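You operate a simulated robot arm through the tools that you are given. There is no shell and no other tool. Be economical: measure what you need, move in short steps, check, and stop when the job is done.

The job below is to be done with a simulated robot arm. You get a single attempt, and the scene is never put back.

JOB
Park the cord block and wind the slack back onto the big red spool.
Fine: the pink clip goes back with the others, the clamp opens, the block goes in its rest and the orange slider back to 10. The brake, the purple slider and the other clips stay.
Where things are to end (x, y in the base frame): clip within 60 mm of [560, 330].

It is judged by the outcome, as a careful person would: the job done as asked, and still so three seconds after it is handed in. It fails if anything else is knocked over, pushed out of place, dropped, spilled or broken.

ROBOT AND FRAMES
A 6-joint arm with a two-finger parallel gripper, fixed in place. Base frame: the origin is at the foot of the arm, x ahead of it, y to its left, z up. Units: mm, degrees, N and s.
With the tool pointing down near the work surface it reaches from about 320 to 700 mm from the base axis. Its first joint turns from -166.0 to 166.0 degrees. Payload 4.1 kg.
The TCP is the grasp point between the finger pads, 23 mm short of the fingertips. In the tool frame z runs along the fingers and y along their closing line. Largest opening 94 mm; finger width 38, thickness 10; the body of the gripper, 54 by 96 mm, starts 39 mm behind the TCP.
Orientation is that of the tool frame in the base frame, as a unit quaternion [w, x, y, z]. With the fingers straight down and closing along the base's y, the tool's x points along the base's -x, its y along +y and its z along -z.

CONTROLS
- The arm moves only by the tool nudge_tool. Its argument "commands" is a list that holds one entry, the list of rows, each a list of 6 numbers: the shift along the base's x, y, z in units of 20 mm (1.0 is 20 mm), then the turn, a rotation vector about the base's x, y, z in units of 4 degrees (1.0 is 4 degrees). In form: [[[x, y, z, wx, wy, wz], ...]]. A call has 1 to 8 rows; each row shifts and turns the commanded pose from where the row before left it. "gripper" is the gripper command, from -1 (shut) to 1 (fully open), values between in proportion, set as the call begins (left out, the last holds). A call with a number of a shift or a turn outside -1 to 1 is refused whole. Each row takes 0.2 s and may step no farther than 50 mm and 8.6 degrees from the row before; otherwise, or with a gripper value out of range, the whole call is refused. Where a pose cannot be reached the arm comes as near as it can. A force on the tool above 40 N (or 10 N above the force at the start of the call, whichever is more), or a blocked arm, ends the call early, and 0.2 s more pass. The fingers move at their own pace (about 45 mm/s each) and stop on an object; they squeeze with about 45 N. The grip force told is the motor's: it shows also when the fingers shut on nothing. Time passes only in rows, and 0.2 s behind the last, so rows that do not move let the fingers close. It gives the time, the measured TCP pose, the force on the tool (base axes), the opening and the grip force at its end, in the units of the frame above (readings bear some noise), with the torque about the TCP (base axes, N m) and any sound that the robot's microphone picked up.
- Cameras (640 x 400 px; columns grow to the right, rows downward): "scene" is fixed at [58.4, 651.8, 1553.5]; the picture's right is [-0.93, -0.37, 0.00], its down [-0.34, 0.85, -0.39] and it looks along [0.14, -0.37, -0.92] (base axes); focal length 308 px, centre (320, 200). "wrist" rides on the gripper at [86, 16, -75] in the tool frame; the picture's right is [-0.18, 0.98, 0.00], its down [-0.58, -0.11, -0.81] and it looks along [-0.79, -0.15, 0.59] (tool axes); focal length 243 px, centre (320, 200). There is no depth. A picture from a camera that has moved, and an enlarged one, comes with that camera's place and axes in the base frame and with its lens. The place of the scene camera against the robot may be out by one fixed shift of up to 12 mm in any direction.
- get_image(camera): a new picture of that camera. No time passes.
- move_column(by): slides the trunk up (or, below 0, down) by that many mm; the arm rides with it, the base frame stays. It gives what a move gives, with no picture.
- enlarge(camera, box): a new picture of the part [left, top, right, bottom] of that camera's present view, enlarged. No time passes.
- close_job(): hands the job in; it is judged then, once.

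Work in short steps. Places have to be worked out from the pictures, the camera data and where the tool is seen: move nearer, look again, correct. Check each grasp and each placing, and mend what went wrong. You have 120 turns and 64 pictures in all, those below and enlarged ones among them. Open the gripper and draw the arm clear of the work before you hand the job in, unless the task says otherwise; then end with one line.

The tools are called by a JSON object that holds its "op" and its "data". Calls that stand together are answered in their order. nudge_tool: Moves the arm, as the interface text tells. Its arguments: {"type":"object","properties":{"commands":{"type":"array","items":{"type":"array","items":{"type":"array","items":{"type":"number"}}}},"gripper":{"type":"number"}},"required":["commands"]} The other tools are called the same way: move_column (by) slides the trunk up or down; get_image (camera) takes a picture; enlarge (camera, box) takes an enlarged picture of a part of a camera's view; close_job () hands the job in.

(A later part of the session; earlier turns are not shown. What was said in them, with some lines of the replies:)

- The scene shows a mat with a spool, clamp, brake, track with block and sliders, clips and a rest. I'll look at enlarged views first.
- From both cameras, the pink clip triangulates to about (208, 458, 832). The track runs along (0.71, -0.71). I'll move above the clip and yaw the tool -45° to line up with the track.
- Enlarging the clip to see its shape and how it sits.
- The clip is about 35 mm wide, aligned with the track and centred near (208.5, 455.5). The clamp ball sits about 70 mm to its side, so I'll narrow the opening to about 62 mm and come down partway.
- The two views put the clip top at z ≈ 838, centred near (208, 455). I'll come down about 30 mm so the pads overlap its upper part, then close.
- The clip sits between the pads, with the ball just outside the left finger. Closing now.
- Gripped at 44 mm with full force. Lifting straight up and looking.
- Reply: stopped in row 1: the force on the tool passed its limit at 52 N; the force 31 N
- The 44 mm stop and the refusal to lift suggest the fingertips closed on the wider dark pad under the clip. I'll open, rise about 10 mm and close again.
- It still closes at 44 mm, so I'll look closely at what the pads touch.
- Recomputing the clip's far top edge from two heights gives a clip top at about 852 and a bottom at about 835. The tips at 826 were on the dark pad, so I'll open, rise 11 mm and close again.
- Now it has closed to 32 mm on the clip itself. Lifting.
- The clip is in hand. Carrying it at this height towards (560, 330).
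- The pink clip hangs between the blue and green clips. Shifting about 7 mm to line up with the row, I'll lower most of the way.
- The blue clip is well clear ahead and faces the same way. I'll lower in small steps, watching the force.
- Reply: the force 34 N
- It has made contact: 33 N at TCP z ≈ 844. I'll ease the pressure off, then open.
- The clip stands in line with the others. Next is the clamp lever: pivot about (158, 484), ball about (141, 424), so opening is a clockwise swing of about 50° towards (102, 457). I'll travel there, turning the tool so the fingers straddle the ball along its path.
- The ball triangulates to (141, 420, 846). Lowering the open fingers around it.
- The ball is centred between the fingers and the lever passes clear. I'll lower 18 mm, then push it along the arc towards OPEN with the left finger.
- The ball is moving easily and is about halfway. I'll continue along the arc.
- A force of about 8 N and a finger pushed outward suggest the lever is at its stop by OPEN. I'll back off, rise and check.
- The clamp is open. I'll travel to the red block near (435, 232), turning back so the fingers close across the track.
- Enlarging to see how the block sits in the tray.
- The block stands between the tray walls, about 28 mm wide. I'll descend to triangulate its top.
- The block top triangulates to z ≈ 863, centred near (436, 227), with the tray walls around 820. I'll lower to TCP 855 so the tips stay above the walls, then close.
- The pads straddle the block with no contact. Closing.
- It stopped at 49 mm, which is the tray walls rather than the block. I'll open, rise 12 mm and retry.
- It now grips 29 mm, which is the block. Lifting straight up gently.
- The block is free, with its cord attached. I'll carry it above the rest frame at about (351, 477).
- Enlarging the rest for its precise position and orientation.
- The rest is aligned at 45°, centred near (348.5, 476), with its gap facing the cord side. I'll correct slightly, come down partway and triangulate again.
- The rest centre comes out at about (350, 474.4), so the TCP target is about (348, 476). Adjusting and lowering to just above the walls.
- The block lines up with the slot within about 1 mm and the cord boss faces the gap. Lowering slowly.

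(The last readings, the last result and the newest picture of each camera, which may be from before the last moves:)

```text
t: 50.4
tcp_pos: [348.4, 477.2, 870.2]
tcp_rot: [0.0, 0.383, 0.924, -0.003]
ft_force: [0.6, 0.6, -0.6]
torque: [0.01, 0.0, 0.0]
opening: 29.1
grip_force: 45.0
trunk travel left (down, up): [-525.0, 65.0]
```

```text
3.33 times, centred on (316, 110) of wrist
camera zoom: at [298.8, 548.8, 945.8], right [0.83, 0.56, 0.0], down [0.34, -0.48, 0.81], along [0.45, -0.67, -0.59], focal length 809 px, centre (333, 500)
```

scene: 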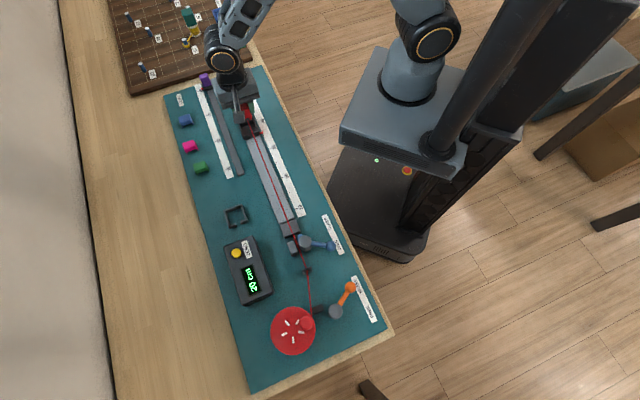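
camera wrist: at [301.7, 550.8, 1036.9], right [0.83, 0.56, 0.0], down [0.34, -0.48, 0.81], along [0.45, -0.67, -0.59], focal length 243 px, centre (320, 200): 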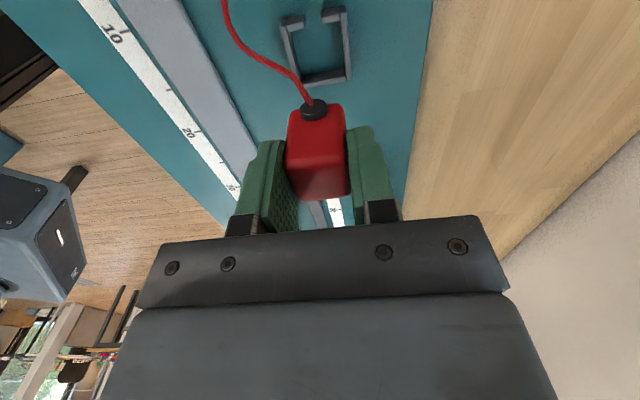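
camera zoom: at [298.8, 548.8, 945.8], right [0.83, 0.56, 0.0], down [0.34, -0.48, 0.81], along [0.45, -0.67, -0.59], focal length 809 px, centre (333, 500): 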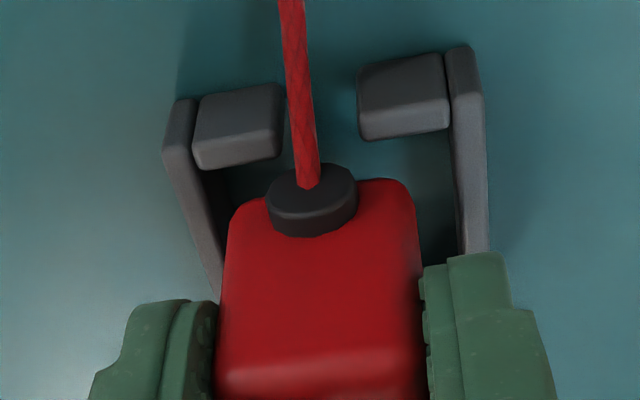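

Still clear and aligned. Continuing down until it touches.

{"op": "nudge_tool", "data": {"commands": [[[0, 0, -0.2, 0, 0, 0], [0, 0, -0.2, 0, 0, 0]]]}}

{"op": "nudge_tool", "data": {"commands": [[[0, 0, -0.2, 0, 0, 0], [0, 0, -0.15, 0, 0, 0]]]}}

{"op": "enlarge", "data": {"camera": "wrist", "box": [220, 50, 412, 170]}}

```text
t: 51.0
tcp_pos: [347.4, 479.3, 863.0]
tcp_rot: [0.0, 0.383, 0.924, -0.003]
ft_force: [0.0, 0.6, -0.2]
torque: [-0.02, 0.0, -0.03]
opening: 28.9
grip_force: 44.8
trunk travel left (down, up): [-525.0, 65.0]
```

```text
t: 51.6
tcp_pos: [346.9, 477.1, 855.5]
tcp_rot: [0.0, 0.383, 0.924, -0.003]
ft_force: [0.4, -0.4, -0.7]
torque: [0.04, -0.03, 0.02]
opening: 28.9
grip_force: 45.1
trunk travel left (down, up): [-525.0, 65.0]
```

```text
3.33 times, centred on (316, 110) of wrist
camera zoom: at [297.3, 548.8, 931.4], right [0.83, 0.56, 0.0], down [0.34, -0.48, 0.81], along [0.45, -0.67, -0.59], focal length 809 px, centre (333, 500)
```

zoom: 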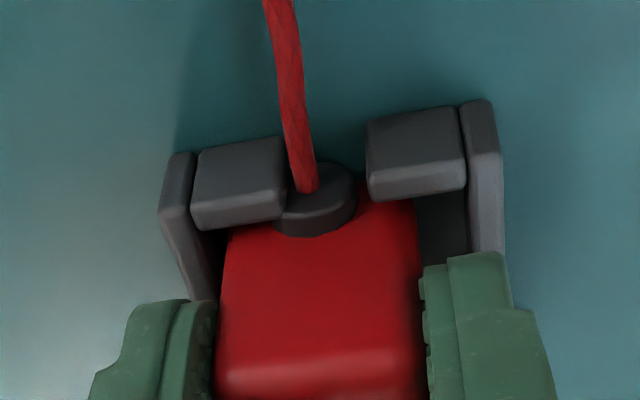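

The block is entering the rest, but sits about 1.5 mm to the left. I'll nudge right and continue down.

{"op": "nudge_tool", "data": {"commands": [[[0.08, 0.06, 0, 0, 0, 0], [0, 0, -0.15, 0, 0, 0]]]}}

{"op": "nudge_tool", "data": {"commands": [[[0, 0, -0.15, 0, 0, 0], [0, 0, -0.15, 0, 0, 0]]]}}

{"op": "enlarge", "data": {"camera": "wrist", "box": [220, 50, 412, 170]}}

```text
t: 52.2
tcp_pos: [349.0, 478.8, 854.9]
tcp_rot: [0.0, 0.383, 0.924, -0.002]
ft_force: [-0.2, -1.5, 4.2]
torque: [0.03, 0.01, -0.03]
opening: 29.1
grip_force: 45.2
trunk travel left (down, up): [-525.0, 65.0]
```

```text
t: 52.8
tcp_pos: [349.2, 478.7, 851.3]
tcp_rot: [0.0, 0.382, 0.924, 0.002]
ft_force: [-1.8, -1.7, 34.4]
torque: [-0.07, 0.06, 0.01]
opening: 29.7
grip_force: 44.7
trunk travel left (down, up): [-525.0, 65.0]
```

```text
3.33 times, centred on (316, 110) of wrist
camera zoom: at [299.6, 549.9, 928.3], right [0.83, 0.56, 0.0], down [0.33, -0.49, 0.81], along [0.46, -0.66, -0.59], focal length 809 px, centre (333, 500)
```

zoom: 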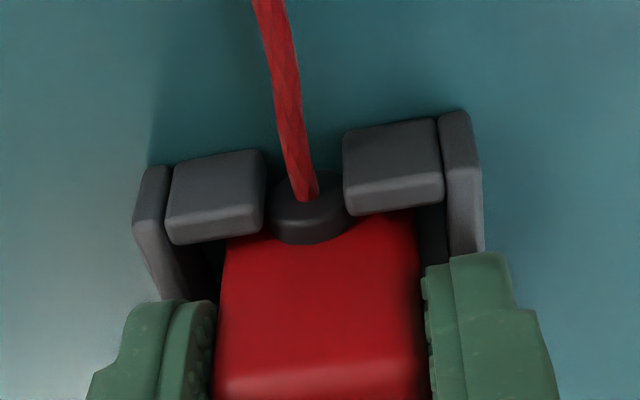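

Contact at TCP ≈ 852 with the boss in the gap and the block inside. I'll relieve the pressure, release and rise to check the seating.

{"op": "nudge_tool", "data": {"commands": [[[0, 0, 0.3, 0, 0, 0], [0, 0, 0, 0, 0, 0]]]}}

{"op": "nudge_tool", "data": {"commands": [[[0, 0, 0, 0, 0, 0], [0, 0, 0, 0, 0, 0], [0, 0, 0, 0, 0, 0]]], "gripper": 0.0}}

{"op": "nudge_tool", "data": {"commands": [[[0, 0, 0.5, 0, 0, 0], [0, 0, 1, 0, 0, 0], [0, 0, 1, 0, 0, 0], [0, 0, 1, 0, 0, 0], [0, 0, 1, 0, 0, 0]]]}}

{"op": "enlarge", "data": {"camera": "wrist", "box": [180, 0, 420, 150]}}

```text
t: 53.4
tcp_pos: [350.3, 478.1, 852.2]
tcp_rot: [0.0, 0.383, 0.924, -0.003]
ft_force: [0.9, 4.0, 10.9]
torque: [0.3, -0.08, 0.06]
opening: 28.8
grip_force: 45.0
trunk travel left (down, up): [-525.0, 65.0]
```

```text
t: 54.2
tcp_pos: [350.1, 478.1, 851.8]
tcp_rot: [0.0, 0.384, 0.923, -0.003]
ft_force: [-0.6, 0.1, 0.2]
torque: [0.01, -0.01, 0.01]
opening: 47.2
grip_force: 0.0
trunk travel left (down, up): [-525.0, 65.0]
```

```text
t: 55.4
tcp_pos: [348.4, 477.6, 943.3]
tcp_rot: [0.0, 0.383, 0.924, -0.002]
ft_force: [0.4, -0.1, 1.1]
torque: [0.02, -0.02, 0.01]
opening: 47.0
grip_force: 0.0
trunk travel left (down, up): [-525.0, 65.0]
```

```text
2.67 times, centred on (300, 75) of wrist
camera zoom: at [299.1, 549.3, 1019.7], right [0.83, 0.56, 0.0], down [0.34, -0.48, 0.81], along [0.45, -0.67, -0.59], focal length 647 px, centre (373, 533)
```

zoom: 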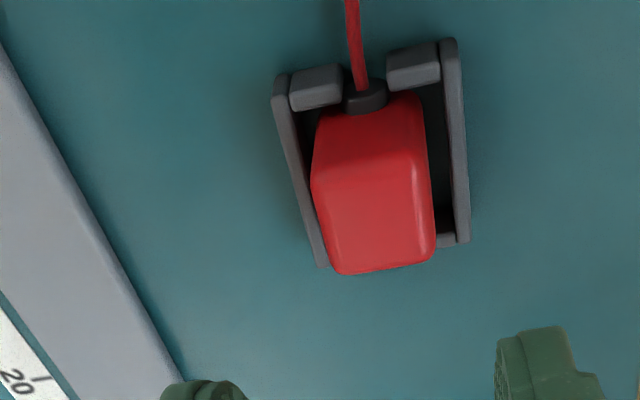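

The block is seated in its rest with the cord leaving through the gap. Next is the orange slider, so I'll travel above its handle near (460, 203).

{"op": "nudge_tool", "data": {"commands": [[[0.38, -0.96, 0.1, 0, 0, 0], [0.38, -0.96, 0.1, 0, 0, 0], [0.38, -0.96, 0.1, 0, 0, 0], [0.38, -0.96, 0, 0, 0, 0], [0.38, -0.96, 0, 0, 0, 0], [0.38, -0.96, 0, 0, 0, 0], [0.38, -0.96, 0, 0, 0, 0]]]}}

{"op": "nudge_tool", "data": {"commands": [[[0.38, -0.96, 0, 0, 0, 0], [0.38, -0.96, 0, 0, 0, 0], [0.38, -0.96, 0, 0, 0, 0], [0.38, -0.96, 0, 0, 0, 0], [0.38, -0.96, 0, 0, 0, 0], [0.38, -0.96, 0, 0, 0, 0], [0.38, -0.96, 0, 0, 0, 0], [0, 0, 0, 0, 0, 0]]]}}

{"op": "enlarge", "data": {"camera": "wrist", "box": [200, 0, 440, 150]}}

```text
t: 57.0
tcp_pos: [403.5, 343.5, 950.5]
tcp_rot: [0.0, 0.382, 0.924, -0.003]
ft_force: [0.3, 0.7, -0.4]
torque: [0.01, -0.01, 0.0]
opening: 46.9
grip_force: 0.2
trunk travel left (down, up): [-525.0, 65.0]
```

```text
t: 58.8
tcp_pos: [455.3, 210.2, 949.3]
tcp_rot: [0.0, 0.382, 0.924, -0.003]
ft_force: [0.0, 0.7, -0.3]
torque: [0.02, -0.02, 0.01]
opening: 47.0
grip_force: 0.1
trunk travel left (down, up): [-525.0, 65.0]
```

```text
2.67 times, centred on (320, 75) of wrist
camera zoom: at [406.3, 281.1, 1024.8], right [0.82, 0.57, 0.0], down [0.34, -0.48, 0.81], along [0.45, -0.67, -0.59], focal length 647 px, centre (320, 533)
```

zoom: 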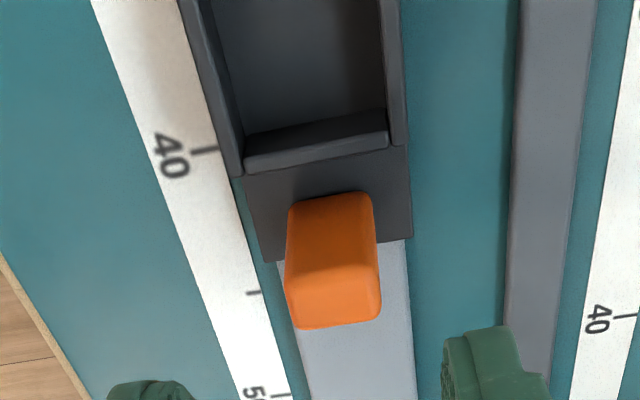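

The handle top is at z ≈ 867, centred near (467, 197). Lowering around it with the tips kept above the tray walls, then closing.

{"op": "nudge_tool", "data": {"commands": [[[0.3, -0.35, -0.8, 0, 0, 0], [0.3, -0.35, -0.8, 0, 0, 0], [0, 0, -0.9, 0, 0, 0], [0, 0, -0.9, 0, 0, 0], [0, 0, -0.8, 0, 0, 0], [0, 0, 0, 0, 0, 0]]]}}

{"op": "nudge_tool", "data": {"commands": [[[0, 0, 0, 0, 0, 0], [0, 0, 0, 0, 0, 0], [0, 0, 0, 0, 0, 0], [0, 0, 0, 0, 0, 0]]], "gripper": -1}}

{"op": "get_image", "data": {"camera": "wrist"}}

```text
t: 60.2
tcp_pos: [466.5, 194.9, 864.3]
tcp_rot: [0.001, 0.384, 0.923, -0.002]
ft_force: [0.2, 0.6, -0.3]
torque: [0.01, -0.03, 0.02]
opening: 47.2
grip_force: 0.0
trunk travel left (down, up): [-525.0, 65.0]
```

```text
t: 61.2
tcp_pos: [466.7, 197.2, 864.3]
tcp_rot: [0.002, 0.382, 0.924, -0.002]
ft_force: [9.7, 9.7, -0.2]
torque: [0.3, -0.59, 0.01]
opening: 26.0
grip_force: 44.8
trunk travel left (down, up): [-525.0, 65.0]
```

```text
25 pictures are left
camera wrist: at [417.9, 269.0, 940.0], right [0.82, 0.57, 0.0], down [0.33, -0.48, 0.81], along [0.46, -0.67, -0.59], focal length 243 px, centre (320, 200)
```

wrist: 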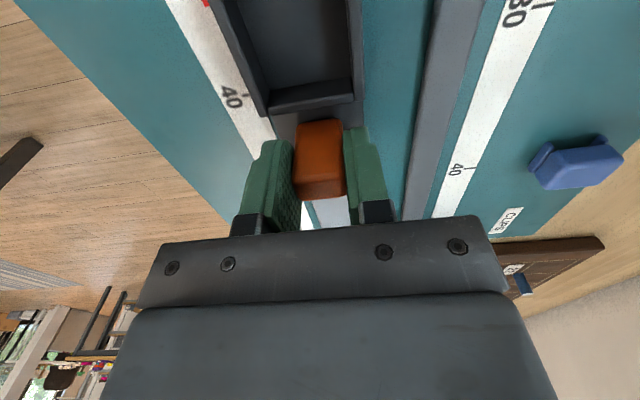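

The handle is gripped at 26 mm. I'll ease the sideways bias by about 1 mm and drag along the track towards lower numbers.

{"op": "nudge_tool", "data": {"commands": [[[0.05, 0.05, 0, 0, 0, 0], [-0.3, 0.3, 0, 0, 0, 0], [-0.5, 0.5, 0, 0, 0, 0], [-0.6, 0.6, 0, 0, 0, 0], [-0.6, 0.6, 0, 0, 0, 0]]]}}

{"op": "get_image", "data": {"camera": "scene"}}

```text
t: 62.4
tcp_pos: [429.1, 237.1, 864.0]
tcp_rot: [0.0, 0.382, 0.924, -0.004]
ft_force: [4.3, 2.4, -4.6]
torque: [0.43, -0.12, 0.0]
opening: 26.0
grip_force: 45.5
trunk travel left (down, up): [-525.0, 65.0]
```

```text
24 pictures are left
```

scene: 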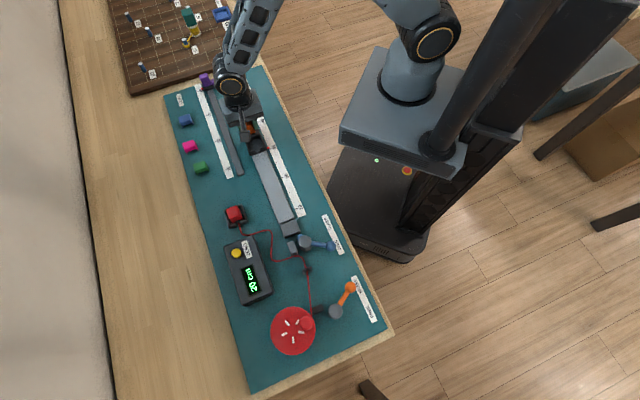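

The slider follows smoothly and the slack cord lies clear of the track. I'll drag on.

{"op": "nudge_tool", "data": {"commands": [[[-0.65, 0.65, 0, 0, 0, 0], [-0.65, 0.65, 0, 0, 0, 0], [-0.65, 0.65, 0, 0, 0, 0], [-0.65, 0.65, 0, 0, 0, 0], [-0.65, 0.65, 0, 0, 0, 0], [-0.65, 0.65, 0, 0, 0, 0], [-0.65, 0.65, 0, 0, 0, 0], [-0.65, 0.65, 0, 0, 0, 0]]]}}

{"op": "nudge_tool", "data": {"commands": [[[-0.6, 0.6, 0, 0, 0, 0], [-0.6, 0.6, 0, 0, 0, 0], [0, 0, 0, 0, 0, 0]]]}}

{"op": "get_image", "data": {"camera": "wrist"}}

```text
t: 64.2
tcp_pos: [322.4, 340.7, 865.2]
tcp_rot: [-0.001, 0.383, 0.924, -0.002]
ft_force: [7.0, 5.5, -12.7]
torque: [0.39, -0.62, 0.0]
opening: 25.9
grip_force: 45.4
trunk travel left (down, up): [-525.0, 65.0]
```

```text
t: 65.0
tcp_pos: [298.5, 365.5, 864.5]
tcp_rot: [-0.002, 0.383, 0.924, -0.004]
ft_force: [-1.7, -2.0, -11.5]
torque: [0.5, 0.04, -0.16]
opening: 26.0
grip_force: 45.3
trunk travel left (down, up): [-525.0, 65.0]
```

```text
23 pictures are left
camera wrist: at [249.4, 438.2, 940.1], right [0.82, 0.57, -0.01], down [0.34, -0.48, 0.81], along [0.45, -0.67, -0.59], focal length 243 px, centre (320, 200)
```

wrist: 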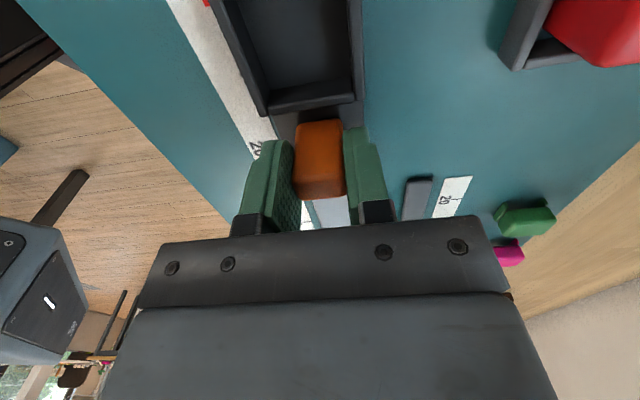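

I've dragged about 238 mm. Checking the pointer against the scale in the scene camera.

{"op": "enlarge", "data": {"camera": "scene", "box": [260, 170, 340, 220]}}

```text
8.00 times, centred on (300, 195) of scene
camera zoom: at [58.4, 651.8, 1553.5], right [-0.93, -0.37, 0.0], down [-0.34, 0.85, -0.39], along [0.14, -0.37, -0.92], focal length 2462 px, centre (480, 240)
```

zoom: 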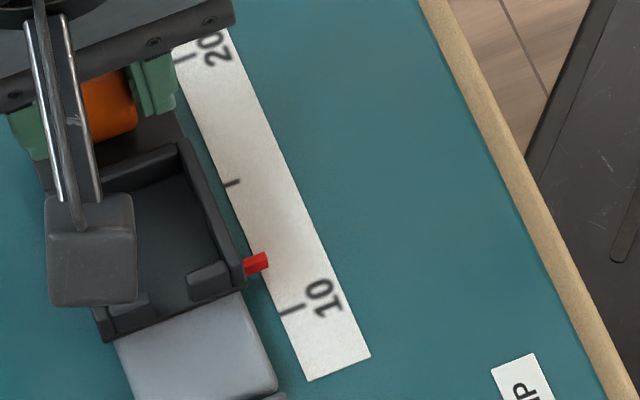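

The pointer reads about 12 in this view, or about 11.7 after parallax from its height. Dragging another 16 mm.

{"op": "nudge_tool", "data": {"commands": [[[-0.28, 0.28, 0, 0, 0, 0], [-0.28, 0.28, 0, 0, 0, 0], [0, 0, 0, 0, 0, 0]]]}}

{"op": "enlarge", "data": {"camera": "scene", "box": [260, 170, 340, 220]}}

```text
t: 65.8
tcp_pos: [287.6, 379.2, 864.5]
tcp_rot: [0.0, 0.382, 0.924, -0.005]
ft_force: [-5.2, -7.0, -18.5]
torque: [0.5, -0.13, -0.06]
opening: 25.7
grip_force: 44.1
trunk travel left (down, up): [-525.0, 65.0]
```

```text
8.00 times, centred on (300, 195) of scene
camera zoom: at [58.4, 651.8, 1553.5], right [-0.93, -0.37, 0.0], down [-0.34, 0.85, -0.39], along [0.14, -0.37, -0.92], focal length 2462 px, centre (480, 240)
```

zoom: 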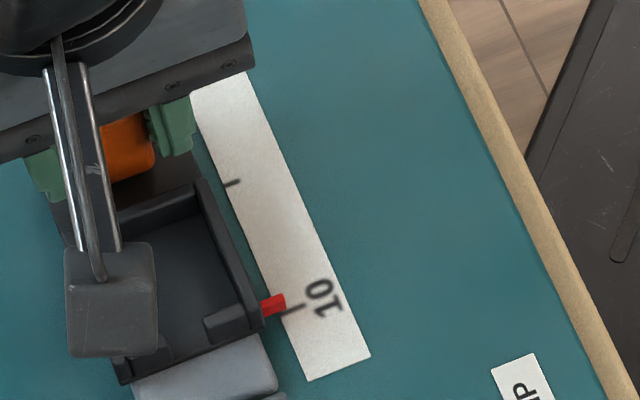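

Allowing for about 4.5 mm of parallax, the pointer should be close to 10. I'll release and view it from the wrist camera to confirm.

{"op": "nudge_tool", "data": {"commands": [[[0, 0, 0, 0, 0, 0], [0, 0, 0, 0, 0, 0], [0, 0, 0, 0, 0, 0]]], "gripper": 0.0}}

{"op": "nudge_tool", "data": {"commands": [[[0, 0, 0.5, 0, 0, 0], [0, 0, 1, 0, 0, 0], [0, 0, 1, 0, 0, 0], [-0.6, 0.6, 1, 0, 0, 0], [-0.6, 0.6, 0, 0, 0, 0], [0, 0, 0, 0, 0, 0]]]}}

{"op": "enlarge", "data": {"camera": "wrist", "box": [200, 0, 360, 100]}}

```text
t: 66.6
tcp_pos: [288.8, 378.2, 865.6]
tcp_rot: [0.0, 0.382, 0.924, -0.002]
ft_force: [0.3, -0.5, -1.1]
torque: [-0.01, 0.03, 0.01]
opening: 47.2
grip_force: 0.1
trunk travel left (down, up): [-525.0, 65.0]
```

```text
t: 68.0
tcp_pos: [263.7, 400.7, 934.8]
tcp_rot: [0.0, 0.383, 0.924, -0.004]
ft_force: [1.3, -0.8, 0.3]
torque: [0.01, 0.0, 0.03]
opening: 46.8
grip_force: 0.0
trunk travel left (down, up): [-525.0, 65.0]
```

```text
4.00 times, centred on (280, 50) of wrist
camera zoom: at [214.1, 473.6, 1010.8], right [0.83, 0.56, 0.0], down [0.34, -0.48, 0.81], along [0.45, -0.67, -0.59], focal length 970 px, centre (480, 800)
```

zoom: 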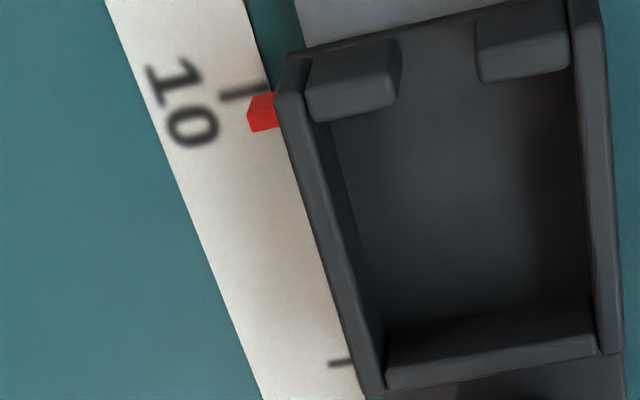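

The pointer is beside the 10 mark, within about 2 mm after parallax. Next I'll move towards the spool and turn the tool to view it.

{"op": "nudge_tool", "data": {"commands": [[[-0.42, 0.45, 0.3, 0, 0, 1], [-0.42, 0.45, 0.3, 0, 0, 1], [-0.42, 0.45, 0.3, 0, 0, 1], [-0.42, 0.45, 0.3, 0, 0, 1], [-0.42, 0.45, 0.3, 0, 0, 1], [-0.42, 0.45, 0.3, 0, 0, 1], [-0.42, 0.45, 0.3, 0, 0, 1], [-0.42, 0.45, 0.3, 0, 0, 1]]]}}

{"op": "nudge_tool", "data": {"commands": [[[-0.42, 0.45, 0.2, 0, 0, 1], [-0.42, 0.45, 0.2, 0, 0, 1], [-0.42, 0.45, 0.2, 0, 0, 1], [-0.42, 0.45, 0.2, 0, 0, 1], [-0.42, 0.45, 0.2, 0, 0, 1], [-0.42, 0.45, 0.2, 0, 0, 1], [-0.42, 0.45, 0.2, 0, 0, 1], [-0.42, 0.45, 0.2, 0, 0, 1]]]}}

{"op": "nudge_tool", "data": {"commands": [[[-0.42, 0.45, 0, 0, 0, 1], [-0.42, 0.45, 0, 0, 0, 1], [-0.42, 0.45, 0, 0, 0, 1], [-0.42, 0.45, 0, 0, 0, 1], [-0.42, 0.45, 0, 0, 0, 1], [-0.42, 0.45, 0, 0, 0, 1], [0, 0, 0, 0, 0, 0]]]}}

{"op": "get_image", "data": {"camera": "wrist"}}

```text
t: 69.8
tcp_pos: [198.1, 472.8, 982.7]
tcp_rot: [0.001, 0.112, 0.994, -0.002]
ft_force: [0.2, -0.7, -0.1]
torque: [-0.01, -0.01, 0.03]
opening: 46.8
grip_force: 0.1
trunk travel left (down, up): [-525.0, 65.0]
```

```text
t: 71.6
tcp_pos: [128.3, 544.3, 1016.4]
tcp_rot: [0.002, -0.165, 0.986, -0.002]
ft_force: [0.3, 0.6, 0.6]
torque: [0.01, -0.01, -0.01]
opening: 46.9
grip_force: 0.0
trunk travel left (down, up): [-525.0, 65.0]
```

```text
t: 73.2
tcp_pos: [78.1, 597.8, 1012.9]
tcp_rot: [0.002, -0.367, 0.93, -0.002]
ft_force: [0.4, -0.2, 0.5]
torque: [-0.01, 0.04, 0.03]
opening: 46.9
grip_force: 0.1
trunk travel left (down, up): [-525.0, 65.0]
```

```text
19 pictures are left
camera wrist: at [5.3, 549.8, 1089.0], right [-0.54, 0.84, 0.0], down [0.5, 0.32, 0.81], along [0.68, 0.43, -0.59], focal length 243 px, centre (320, 200)
```

wrist: 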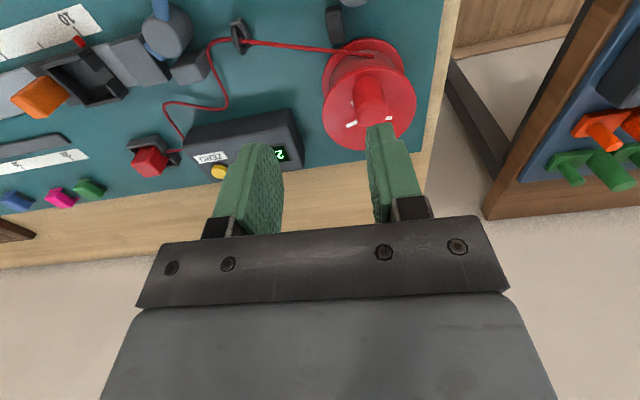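

Enlarging the spool in this view to locate its axis and knob.

{"op": "enlarge", "data": {"camera": "wrist", "box": [300, 20, 460, 170]}}

```text
2.67 times, centred on (380, 95) of wrist
camera zoom: at [5.3, 549.8, 1089.0], right [-0.54, 0.84, 0.0], down [0.5, 0.32, 0.81], along [0.68, 0.43, -0.59], focal length 647 px, centre (160, 480)
```

zoom: 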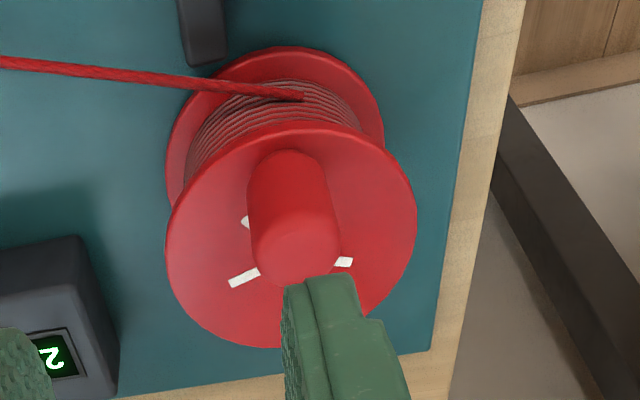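

Triangulation puts the spool axis at about (100, 666), the flange top at z ≈ 868 and the knob at (80, 643) with its top at 927. That makes the crank radius about 30 mm. The cord feeds on at the robot side, so winding in is clockwise from above. I'll grip the knob.

{"op": "nudge_tool", "data": {"commands": [[[0.03, 0.75, 0, 0, 0, 0], [0.03, 0.75, 0, 0, 0, 0], [0.03, 0.76, 0, 0, 0, 0], [0, 0, -0.9, 0, 0, 0], [0, 0, -0.9, 0, 0, 0], [0, 0, -0.9, 0, 0, 0], [0, 0, -0.3, 0, 0, 0], [0, 0, 0, 0, 0, 0]]]}}

{"op": "get_image", "data": {"camera": "wrist"}}

```text
t: 75.0
tcp_pos: [82.2, 642.0, 954.2]
tcp_rot: [0.002, -0.367, 0.93, -0.001]
ft_force: [-0.2, 0.1, 0.3]
torque: [0.01, 0.03, 0.0]
opening: 46.8
grip_force: 0.1
trunk travel left (down, up): [-525.0, 65.0]
```

```text
17 pictures are left
camera wrist: at [7.7, 593.9, 1029.7], right [-0.54, 0.84, 0.0], down [0.5, 0.32, 0.81], along [0.68, 0.43, -0.59], focal length 243 px, centre (320, 200)
```

wrist: 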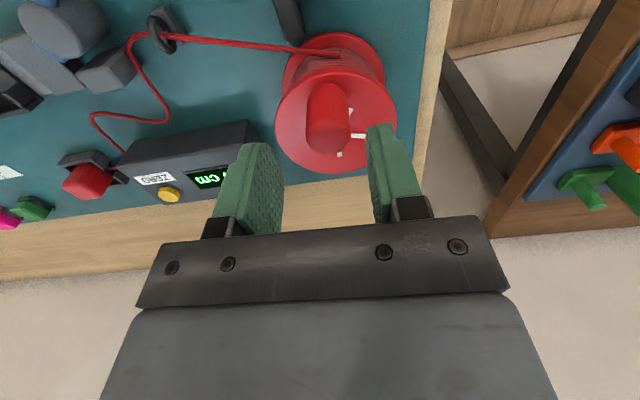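

The knob is directly below the grasp point. Lowering to z ≈ 905 and closing.

{"op": "nudge_tool", "data": {"commands": [[[-0.1, 0, -0.8, 0, 0, 0], [0, 0, -0.8, 0, 0, 0], [0, 0, -0.8, 0, 0, 0], [0, 0, 0, 0, 0, 0]]]}}

{"op": "nudge_tool", "data": {"commands": [[[0, 0, 0, 0, 0, 0], [0, 0, 0, 0, 0, 0], [0, 0, 0, 0, 0, 0], [0, 0, 0, 0, 0, 0]]], "gripper": -1}}

```text
t: 76.0
tcp_pos: [80.4, 643.1, 905.8]
tcp_rot: [0.001, -0.366, 0.93, -0.002]
ft_force: [0.3, 0.0, -0.3]
torque: [-0.03, -0.03, -0.02]
opening: 47.1
grip_force: 0.0
trunk travel left (down, up): [-525.0, 65.0]
```

```text
t: 77.0
tcp_pos: [81.1, 642.7, 906.1]
tcp_rot: [0.002, -0.367, 0.93, -0.002]
ft_force: [-1.1, 1.0, -3.2]
torque: [1.14, 0.47, 0.0]
opening: 24.7
grip_force: 44.9
trunk travel left (down, up): [-525.0, 65.0]
```

The knob is gripped at 24.7 mm. First, a small clockwise test of 30° in two steps.

{"op": "nudge_tool", "data": {"commands": [[[-0.27, 0.285, 0, 0, 0, -0.5], [-0.185, 0.345, 0, 0, 0, -0.5], [0, 0, 0, 0, 0, 0]]]}}

{"op": "get_image", "data": {"camera": "wrist"}}

```text
t: 77.8
tcp_pos: [73.8, 649.6, 906.9]
tcp_rot: [0.001, -0.333, 0.943, -0.002]
ft_force: [11.0, 2.6, -4.3]
torque: [0.63, 1.07, 0.01]
opening: 24.9
grip_force: 44.9
out of reach, approached as far as the arm can: row 2
trunk travel left (down, up): [-525.0, 65.0]
```

```text
16 pictures are left
camera wrist: at [-4.1, 608.1, 982.1], right [-0.47, 0.88, 0.0], down [0.52, 0.28, 0.81], along [0.71, 0.38, -0.59], focal length 243 px, centre (320, 200)
```

wrist: 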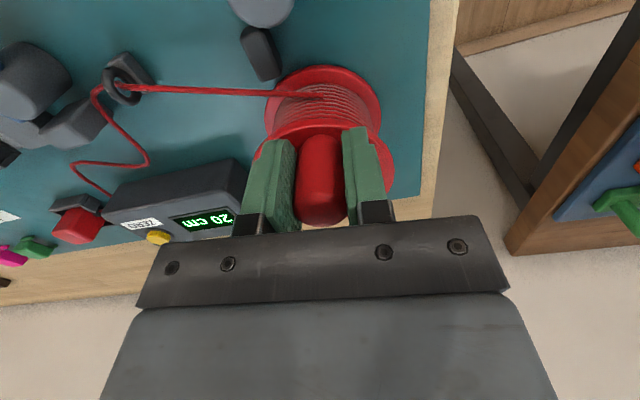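

The knob turns, but the arm hits its reach limit here with the tool vertical. I'll release, raise the trunk, and re-grip with the fingers tilted outward and closing tangentially to gain reach.

{"op": "nudge_tool", "data": {"commands": [[[0, 0, 0, 0, 0, 0], [0, 0, 0, 0, 0, 0], [0, 0, 0, 0, 0, 0], [0, -0.2, 1, 0, 0, 0], [0, -0.2, 1, 0, 0, 0], [0, -0.2, 0.5, 0, 0, 0]]], "gripper": 0.0}}

{"op": "move_column", "data": {"by": 60}}

{"op": "nudge_tool", "data": {"commands": [[[0, 0, 0, 0, 0, 1], [0, 0, 0, 0, 0, 1], [0, 0, 0, 0, 0, 1], [0, 0, 0, 0, 0, 1], [0, 0, 0, 0, 0, 1], [0, 0, 0, 0, 0, 1], [0, 0, 0, 0, 0, 1], [0, 0, 0, 0, 0, 1]]]}}

{"op": "nudge_tool", "data": {"commands": [[[0, 0, 0, 0, 0, 1], [0, 0, 0, 0, 0, 1], [0, 0, 0, 0, 0, 0.5], [0, 0, 0, 0.99, -0.156, 0], [0, 0, 0, 0.99, -0.156, 0], [0, 0, 0, 0.99, -0.156, 0], [0, 0, 0, 0.99, -0.156, 0], [0, 0, 0, 0, 0, 0]]]}}

{"op": "get_image", "data": {"camera": "wrist"}}

```text
t: 79.2
tcp_pos: [69.8, 640.9, 956.8]
tcp_rot: [0.002, -0.334, 0.943, -0.002]
ft_force: [-0.2, 0.8, 0.3]
torque: [0.02, 0.0, 0.0]
opening: 47.2
grip_force: 0.0
trunk travel left (down, up): [-525.0, 65.0]
```

```text
t: 80.2
tcp_pos: [69.8, 640.6, 1017.7]
tcp_rot: [0.001, -0.334, 0.943, -0.002]
ft_force: [0.3, 0.2, -0.4]
torque: [0.01, 0.0, 0.01]
opening: 46.9
grip_force: 0.0
trunk travel left (down, up): [-585.0, 5.0]
```

```text
t: 82.0
tcp_pos: [69.2, 641.4, 1018.4]
tcp_rot: [0.002, -0.581, 0.814, -0.002]
ft_force: [0.7, -0.5, -0.5]
torque: [-0.01, 0.0, -0.03]
opening: 47.1
grip_force: 0.0
trunk travel left (down, up): [-585.0, 5.0]
```

```text
t: 83.8
tcp_pos: [70.4, 642.3, 1017.6]
tcp_rot: [0.108, -0.643, 0.753, 0.09]
ft_force: [0.4, -0.1, 0.4]
torque: [0.0, 0.01, -0.01]
opening: 47.0
grip_force: 0.0
trunk travel left (down, up): [-585.0, 5.0]
```

```text
15 pictures are left
camera wrist: at [38.2, 539.5, 1066.0], right [-0.94, 0.33, 0.05], down [0.16, 0.31, 0.94], along [0.29, 0.89, -0.35], focal length 243 px, centre (320, 200)
```

wrist: 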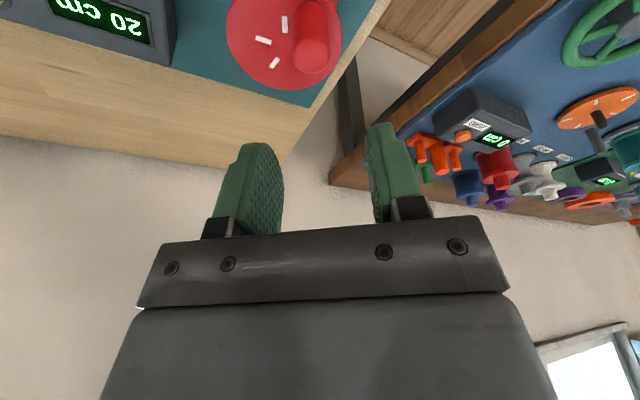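

I now have about 16° of outward tilt, and the knob is at about (73, 648). Lowering onto it.

{"op": "nudge_tool", "data": {"commands": [[[0.1, 0.2, -0.9, 0, 0, 0], [0.05, 0.1, -0.9, 0, 0, 0], [0, 0, -0.9, 0, 0, 0], [0, 0, -0.9, 0, 0, 0], [0, 0, -0.9, 0, 0, 0], [0, 0, -0.8, 0, 0, 0], [0, 0, 0, 0, 0, 0]]]}}

{"op": "get_image", "data": {"camera": "wrist"}}

```text
t: 85.4
tcp_pos: [73.3, 645.8, 913.3]
tcp_rot: [0.109, -0.643, 0.753, 0.091]
ft_force: [-0.6, 0.0, 0.1]
torque: [0.03, -0.03, 0.0]
opening: 47.0
grip_force: 0.0
trunk travel left (down, up): [-585.0, 5.0]
```

```text
14 pictures are left
camera wrist: at [41.5, 545.7, 961.9], right [-0.94, 0.33, 0.05], down [0.16, 0.31, 0.94], along [0.29, 0.89, -0.35], focal length 243 px, centre (320, 200)
```

wrist: 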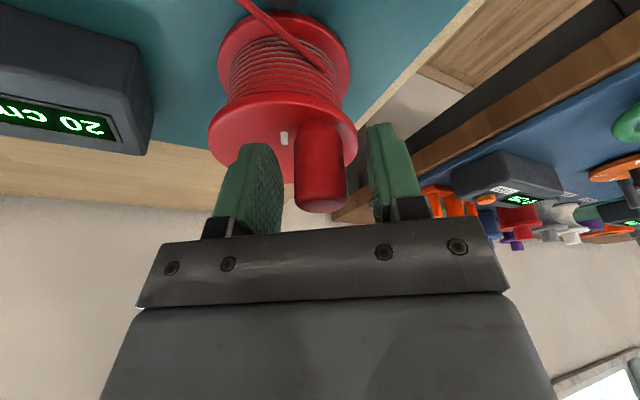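

The knob is centred between the fingers. Closing.

{"op": "nudge_tool", "data": {"commands": [[[0, 0, 0, 0, 0, 0], [0, 0, 0, 0, 0, 0], [0, 0, 0, 0, 0, 0], [0, 0, 0, 0, 0, 0]]], "gripper": -1}}

```text
t: 86.4
tcp_pos: [76.1, 646.6, 913.7]
tcp_rot: [0.108, -0.642, 0.754, 0.09]
ft_force: [3.9, 1.4, -0.1]
torque: [0.06, 0.83, -0.02]
opening: 25.0
grip_force: 44.4
trunk travel left (down, up): [-585.0, 5.0]
```

Gripped. Starting the clockwise circle in 20° rows, first 80°.

{"op": "nudge_tool", "data": {"commands": [[[-0.2, 0.49, 0, 0, 0, 0], [-0.02, 0.53, 0, 0, 0, 0], [0.16, 0.5, 0, 0, 0, 0], [0.33, 0.42, 0, 0, 0, 0]]]}}

```text
t: 87.4
tcp_pos: [78.7, 684.5, 912.4]
tcp_rot: [0.108, -0.643, 0.753, 0.091]
ft_force: [7.7, -12.7, 5.3]
torque: [0.08, 0.37, -0.06]
opening: 24.6
grip_force: 45.1
trunk travel left (down, up): [-585.0, 5.0]
```

It turns well and is still within reach. Continuing over the far side.

{"op": "nudge_tool", "data": {"commands": [[[0.45, 0.28, 0, 0, 0, 0], [0.52, 0.11, 0, 0, 0, 0], [0.52, -0.07, 0, 0, 0, 0], [0.47, -0.25, 0, 0, 0, 0]]]}}

{"op": "get_image", "data": {"camera": "scene"}}

```text
t: 88.4
tcp_pos: [120.3, 687.6, 913.1]
tcp_rot: [0.111, -0.641, 0.754, 0.092]
ft_force: [6.2, 5.9, 9.3]
torque: [1.41, 0.69, -0.04]
opening: 24.6
grip_force: 45.7
trunk travel left (down, up): [-585.0, 5.0]
```

```text
13 pictures are left
```

scene: 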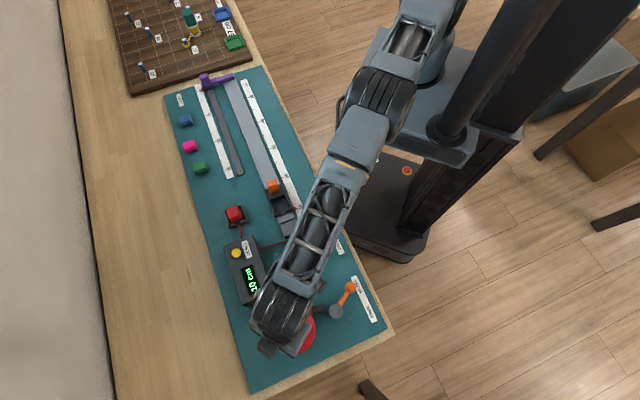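

The display has dropped from 20 to about 10 cm after half a turn, so the direction is right. Reading it closely.

{"op": "enlarge", "data": {"camera": "scene", "box": [210, 200, 320, 310]}}

```text
3.64 times, centred on (265, 255) of scene
camera zoom: at [58.4, 651.8, 1553.5], right [-0.93, -0.37, 0.0], down [-0.34, 0.85, -0.39], along [0.14, -0.37, -0.92], focal length 1119 px, centre (520, 0)
```

zoom: 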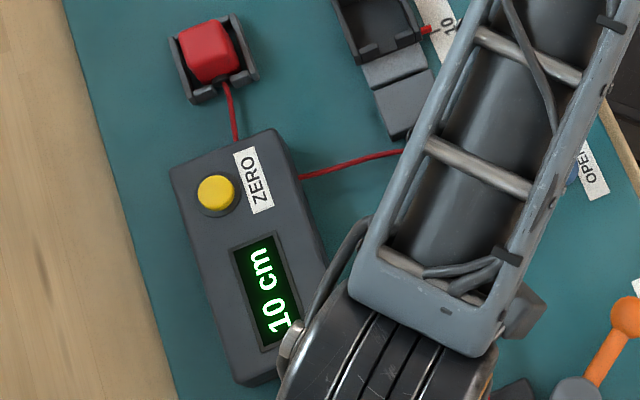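

It reads 10 cm, and the cord is drawing in past the box corner towards the clamp. I'll wind another 80°.

{"op": "nudge_tool", "data": {"commands": [[[0.355, -0.39, 0, 0, 0, 0], [0.2, -0.49, 0, 0, 0, 0], [0.02, -0.53, 0, 0, 0, 0], [-0.16, -0.5, 0, 0, 0, 0]]]}}

{"op": "enlarge", "data": {"camera": "scene", "box": [210, 190, 340, 350]}}

```text
t: 89.4
tcp_pos: [126.3, 645.3, 913.6]
tcp_rot: [0.108, -0.642, 0.754, 0.089]
ft_force: [22.0, -14.8, 18.2]
torque: [0.88, 0.23, -0.1]
opening: 24.6
grip_force: 45.1
trunk travel left (down, up): [-585.0, 5.0]
```

```text
2.50 times, centred on (275, 270) of scene
camera zoom: at [58.4, 651.8, 1553.5], right [-0.93, -0.37, 0.0], down [-0.34, 0.85, -0.39], along [0.14, -0.37, -0.92], focal length 769 px, centre (432, 25)
```

zoom: 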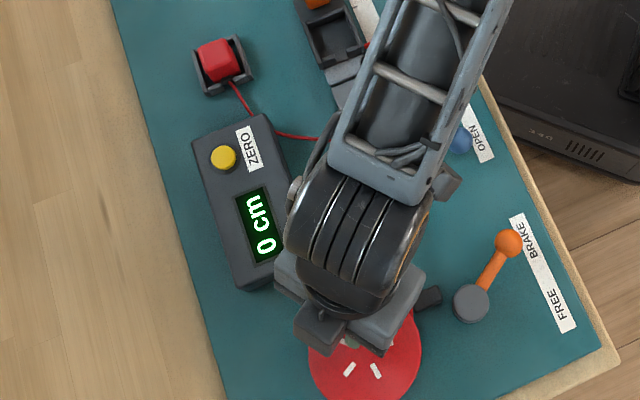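

It now reads 0 cm, though the display seems coarse and there's still slight slack near the box corner. I'll wind 20° more and check the force and the cord.

{"op": "nudge_tool", "data": {"commands": [[[-0.14, -0.23, 0, 0, 0, 0], [-0.15, -0.22, 0, 0, 0, 0], [0, 0, 0, 0, 0, 0]]]}}

{"op": "enlarge", "data": {"camera": "scene", "box": [210, 195, 322, 265]}}

```text
t: 90.2
tcp_pos: [118.4, 637.7, 913.2]
tcp_rot: [0.109, -0.642, 0.753, 0.091]
ft_force: [10.9, -17.0, 20.4]
torque: [-0.86, 0.63, -0.07]
opening: 24.7
grip_force: 44.9
trunk travel left (down, up): [-585.0, 5.0]
```

```text
5.71 times, centred on (266, 230) of scene
camera zoom: at [58.4, 651.8, 1553.5], right [-0.93, -0.37, 0.0], down [-0.34, 0.85, -0.39], along [0.14, -0.37, -0.92], focal length 1758 px, centre (629, 29)
```

zoom: 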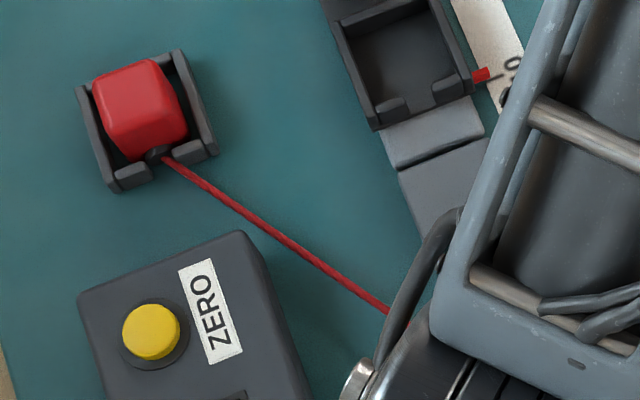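

The cord is now straight from the rest towards the guide and the block is still in its rest, so the slack is wound. Releasing the knob and rising clear.

{"op": "nudge_tool", "data": {"commands": [[[0, 0, 0, 0, 0, 0], [0, 0, 0, 0, 0, 0], [0, 0, 0, 0, 0, 0]]], "gripper": 0.1}}

{"op": "nudge_tool", "data": {"commands": [[[0, 0, 0.6, 0, 0, 0], [0, 0, 1, 0, 0, 0], [0, 0, 1, 0, 0, 0], [0, 0, 1, 0, 0, 0], [0, -0.6, 1, 0, 0, 0], [0, -1, 1, 0, 0, 0], [0, -1, 1, 0, 0, 0], [0, -1, 0, 0, 0, 0]]]}}

{"op": "nudge_tool", "data": {"commands": [[[0, -1, 0, -0.99, 0.156, 0], [0, -1, 0, -0.99, 0.156, 0], [0, -1, 0, -0.99, 0.156, 0], [0, -1, 0, -0.99, 0.156, 0], [0, -1, 0, 0, 0, 0], [0, -1, 0, 0, 0, 0], [0, -1, 0, 0, 0, 0], [0, -1, 0, 0, 0, 0]]]}}

{"op": "get_image", "data": {"camera": "scene"}}

{"op": "enlarge", "data": {"camera": "scene", "box": [210, 190, 390, 350]}}

```text
t: 91.0
tcp_pos: [118.9, 640.1, 910.7]
tcp_rot: [0.107, -0.643, 0.753, 0.089]
ft_force: [0.5, 0.4, -0.4]
torque: [0.0, 0.01, 0.0]
opening: 51.7
grip_force: 0.0
trunk travel left (down, up): [-585.0, 5.0]
```

```text
t: 92.8
tcp_pos: [120.6, 568.1, 1043.1]
tcp_rot: [0.108, -0.642, 0.753, 0.09]
ft_force: [-0.1, 0.7, 0.7]
torque: [0.03, -0.04, -0.02]
opening: 51.5
grip_force: 0.1
trunk travel left (down, up): [-585.0, 5.0]
```

```text
t: 94.6
tcp_pos: [118.2, 407.6, 1042.8]
tcp_rot: [0.003, -0.649, 0.76, 0.0]
ft_force: [0.0, -0.4, -0.8]
torque: [0.01, -0.03, 0.02]
opening: 51.3
grip_force: 0.2
trunk travel left (down, up): [-585.0, 5.0]
```

```text
9 pictures are left
```

scene: 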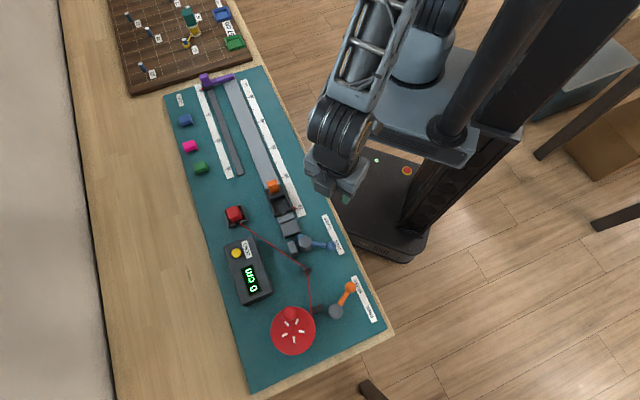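

```text
2.50 times, centred on (300, 270) of scene
camera zoom: at [58.4, 651.8, 1553.5], right [-0.93, -0.37, 0.0], down [-0.34, 0.85, -0.39], along [0.14, -0.37, -0.92], focal length 769 px, centre (370, 25)
```

zoom: 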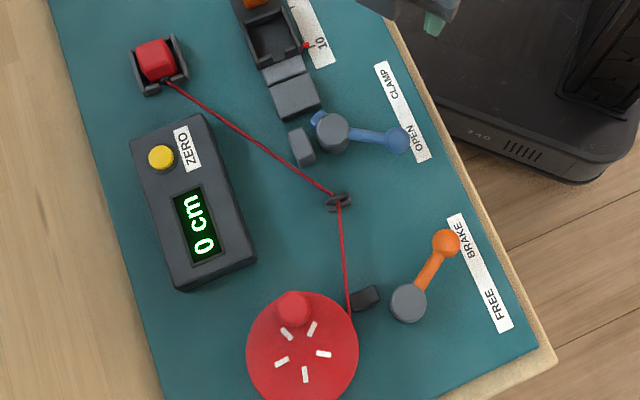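

The cord is straight through the guide, the display reads 0, the clamp is open, the brake is untouched and the block is in its rest. One last close look at the slider pointer.

{"op": "enlarge", "data": {"camera": "scene", "box": [260, 170, 340, 220]}}

{"op": "enlarge", "data": {"camera": "scene", "box": [160, 60, 320, 200]}}

```text
8.00 times, centred on (300, 195) of scene
camera zoom: at [58.4, 651.8, 1553.5], right [-0.93, -0.37, 0.0], down [-0.34, 0.85, -0.39], along [0.14, -0.37, -0.92], focal length 2462 px, centre (480, 240)
```

zoom: 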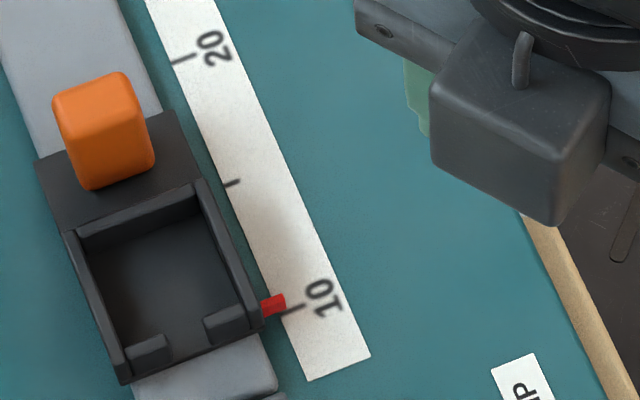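

```text
2.86 times, centred on (240, 130) of scene
camera zoom: at [58.4, 651.8, 1553.5], right [-0.93, -0.37, 0.0], down [-0.34, 0.85, -0.39], along [0.14, -0.37, -0.92], focal length 879 px, centre (549, 400)
```

zoom: 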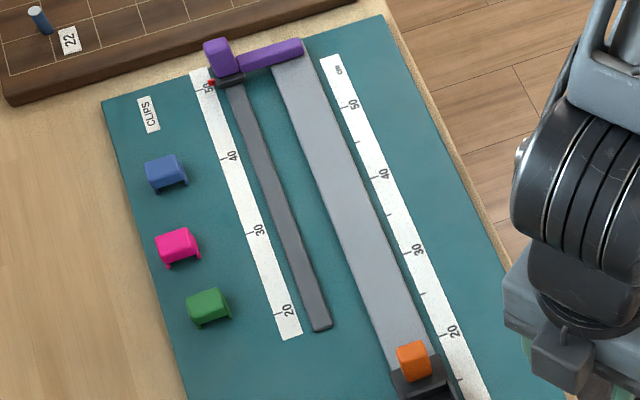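

Everything is in place: pink clip in its row, purple slider untouched, orange slider at 10. The arm is clear and the gripper open, so I'm handing the job in.

{"op": "close_job", "data": {}}

```text
The job is handed in.
```

The job is done and handed in: the cord block is in its rest, the slack is wound onto the red spool (display reads 0 cm), the clamp is open, the pink clip is back in its row, and the orange slider is at 10 to within about 2 mm.
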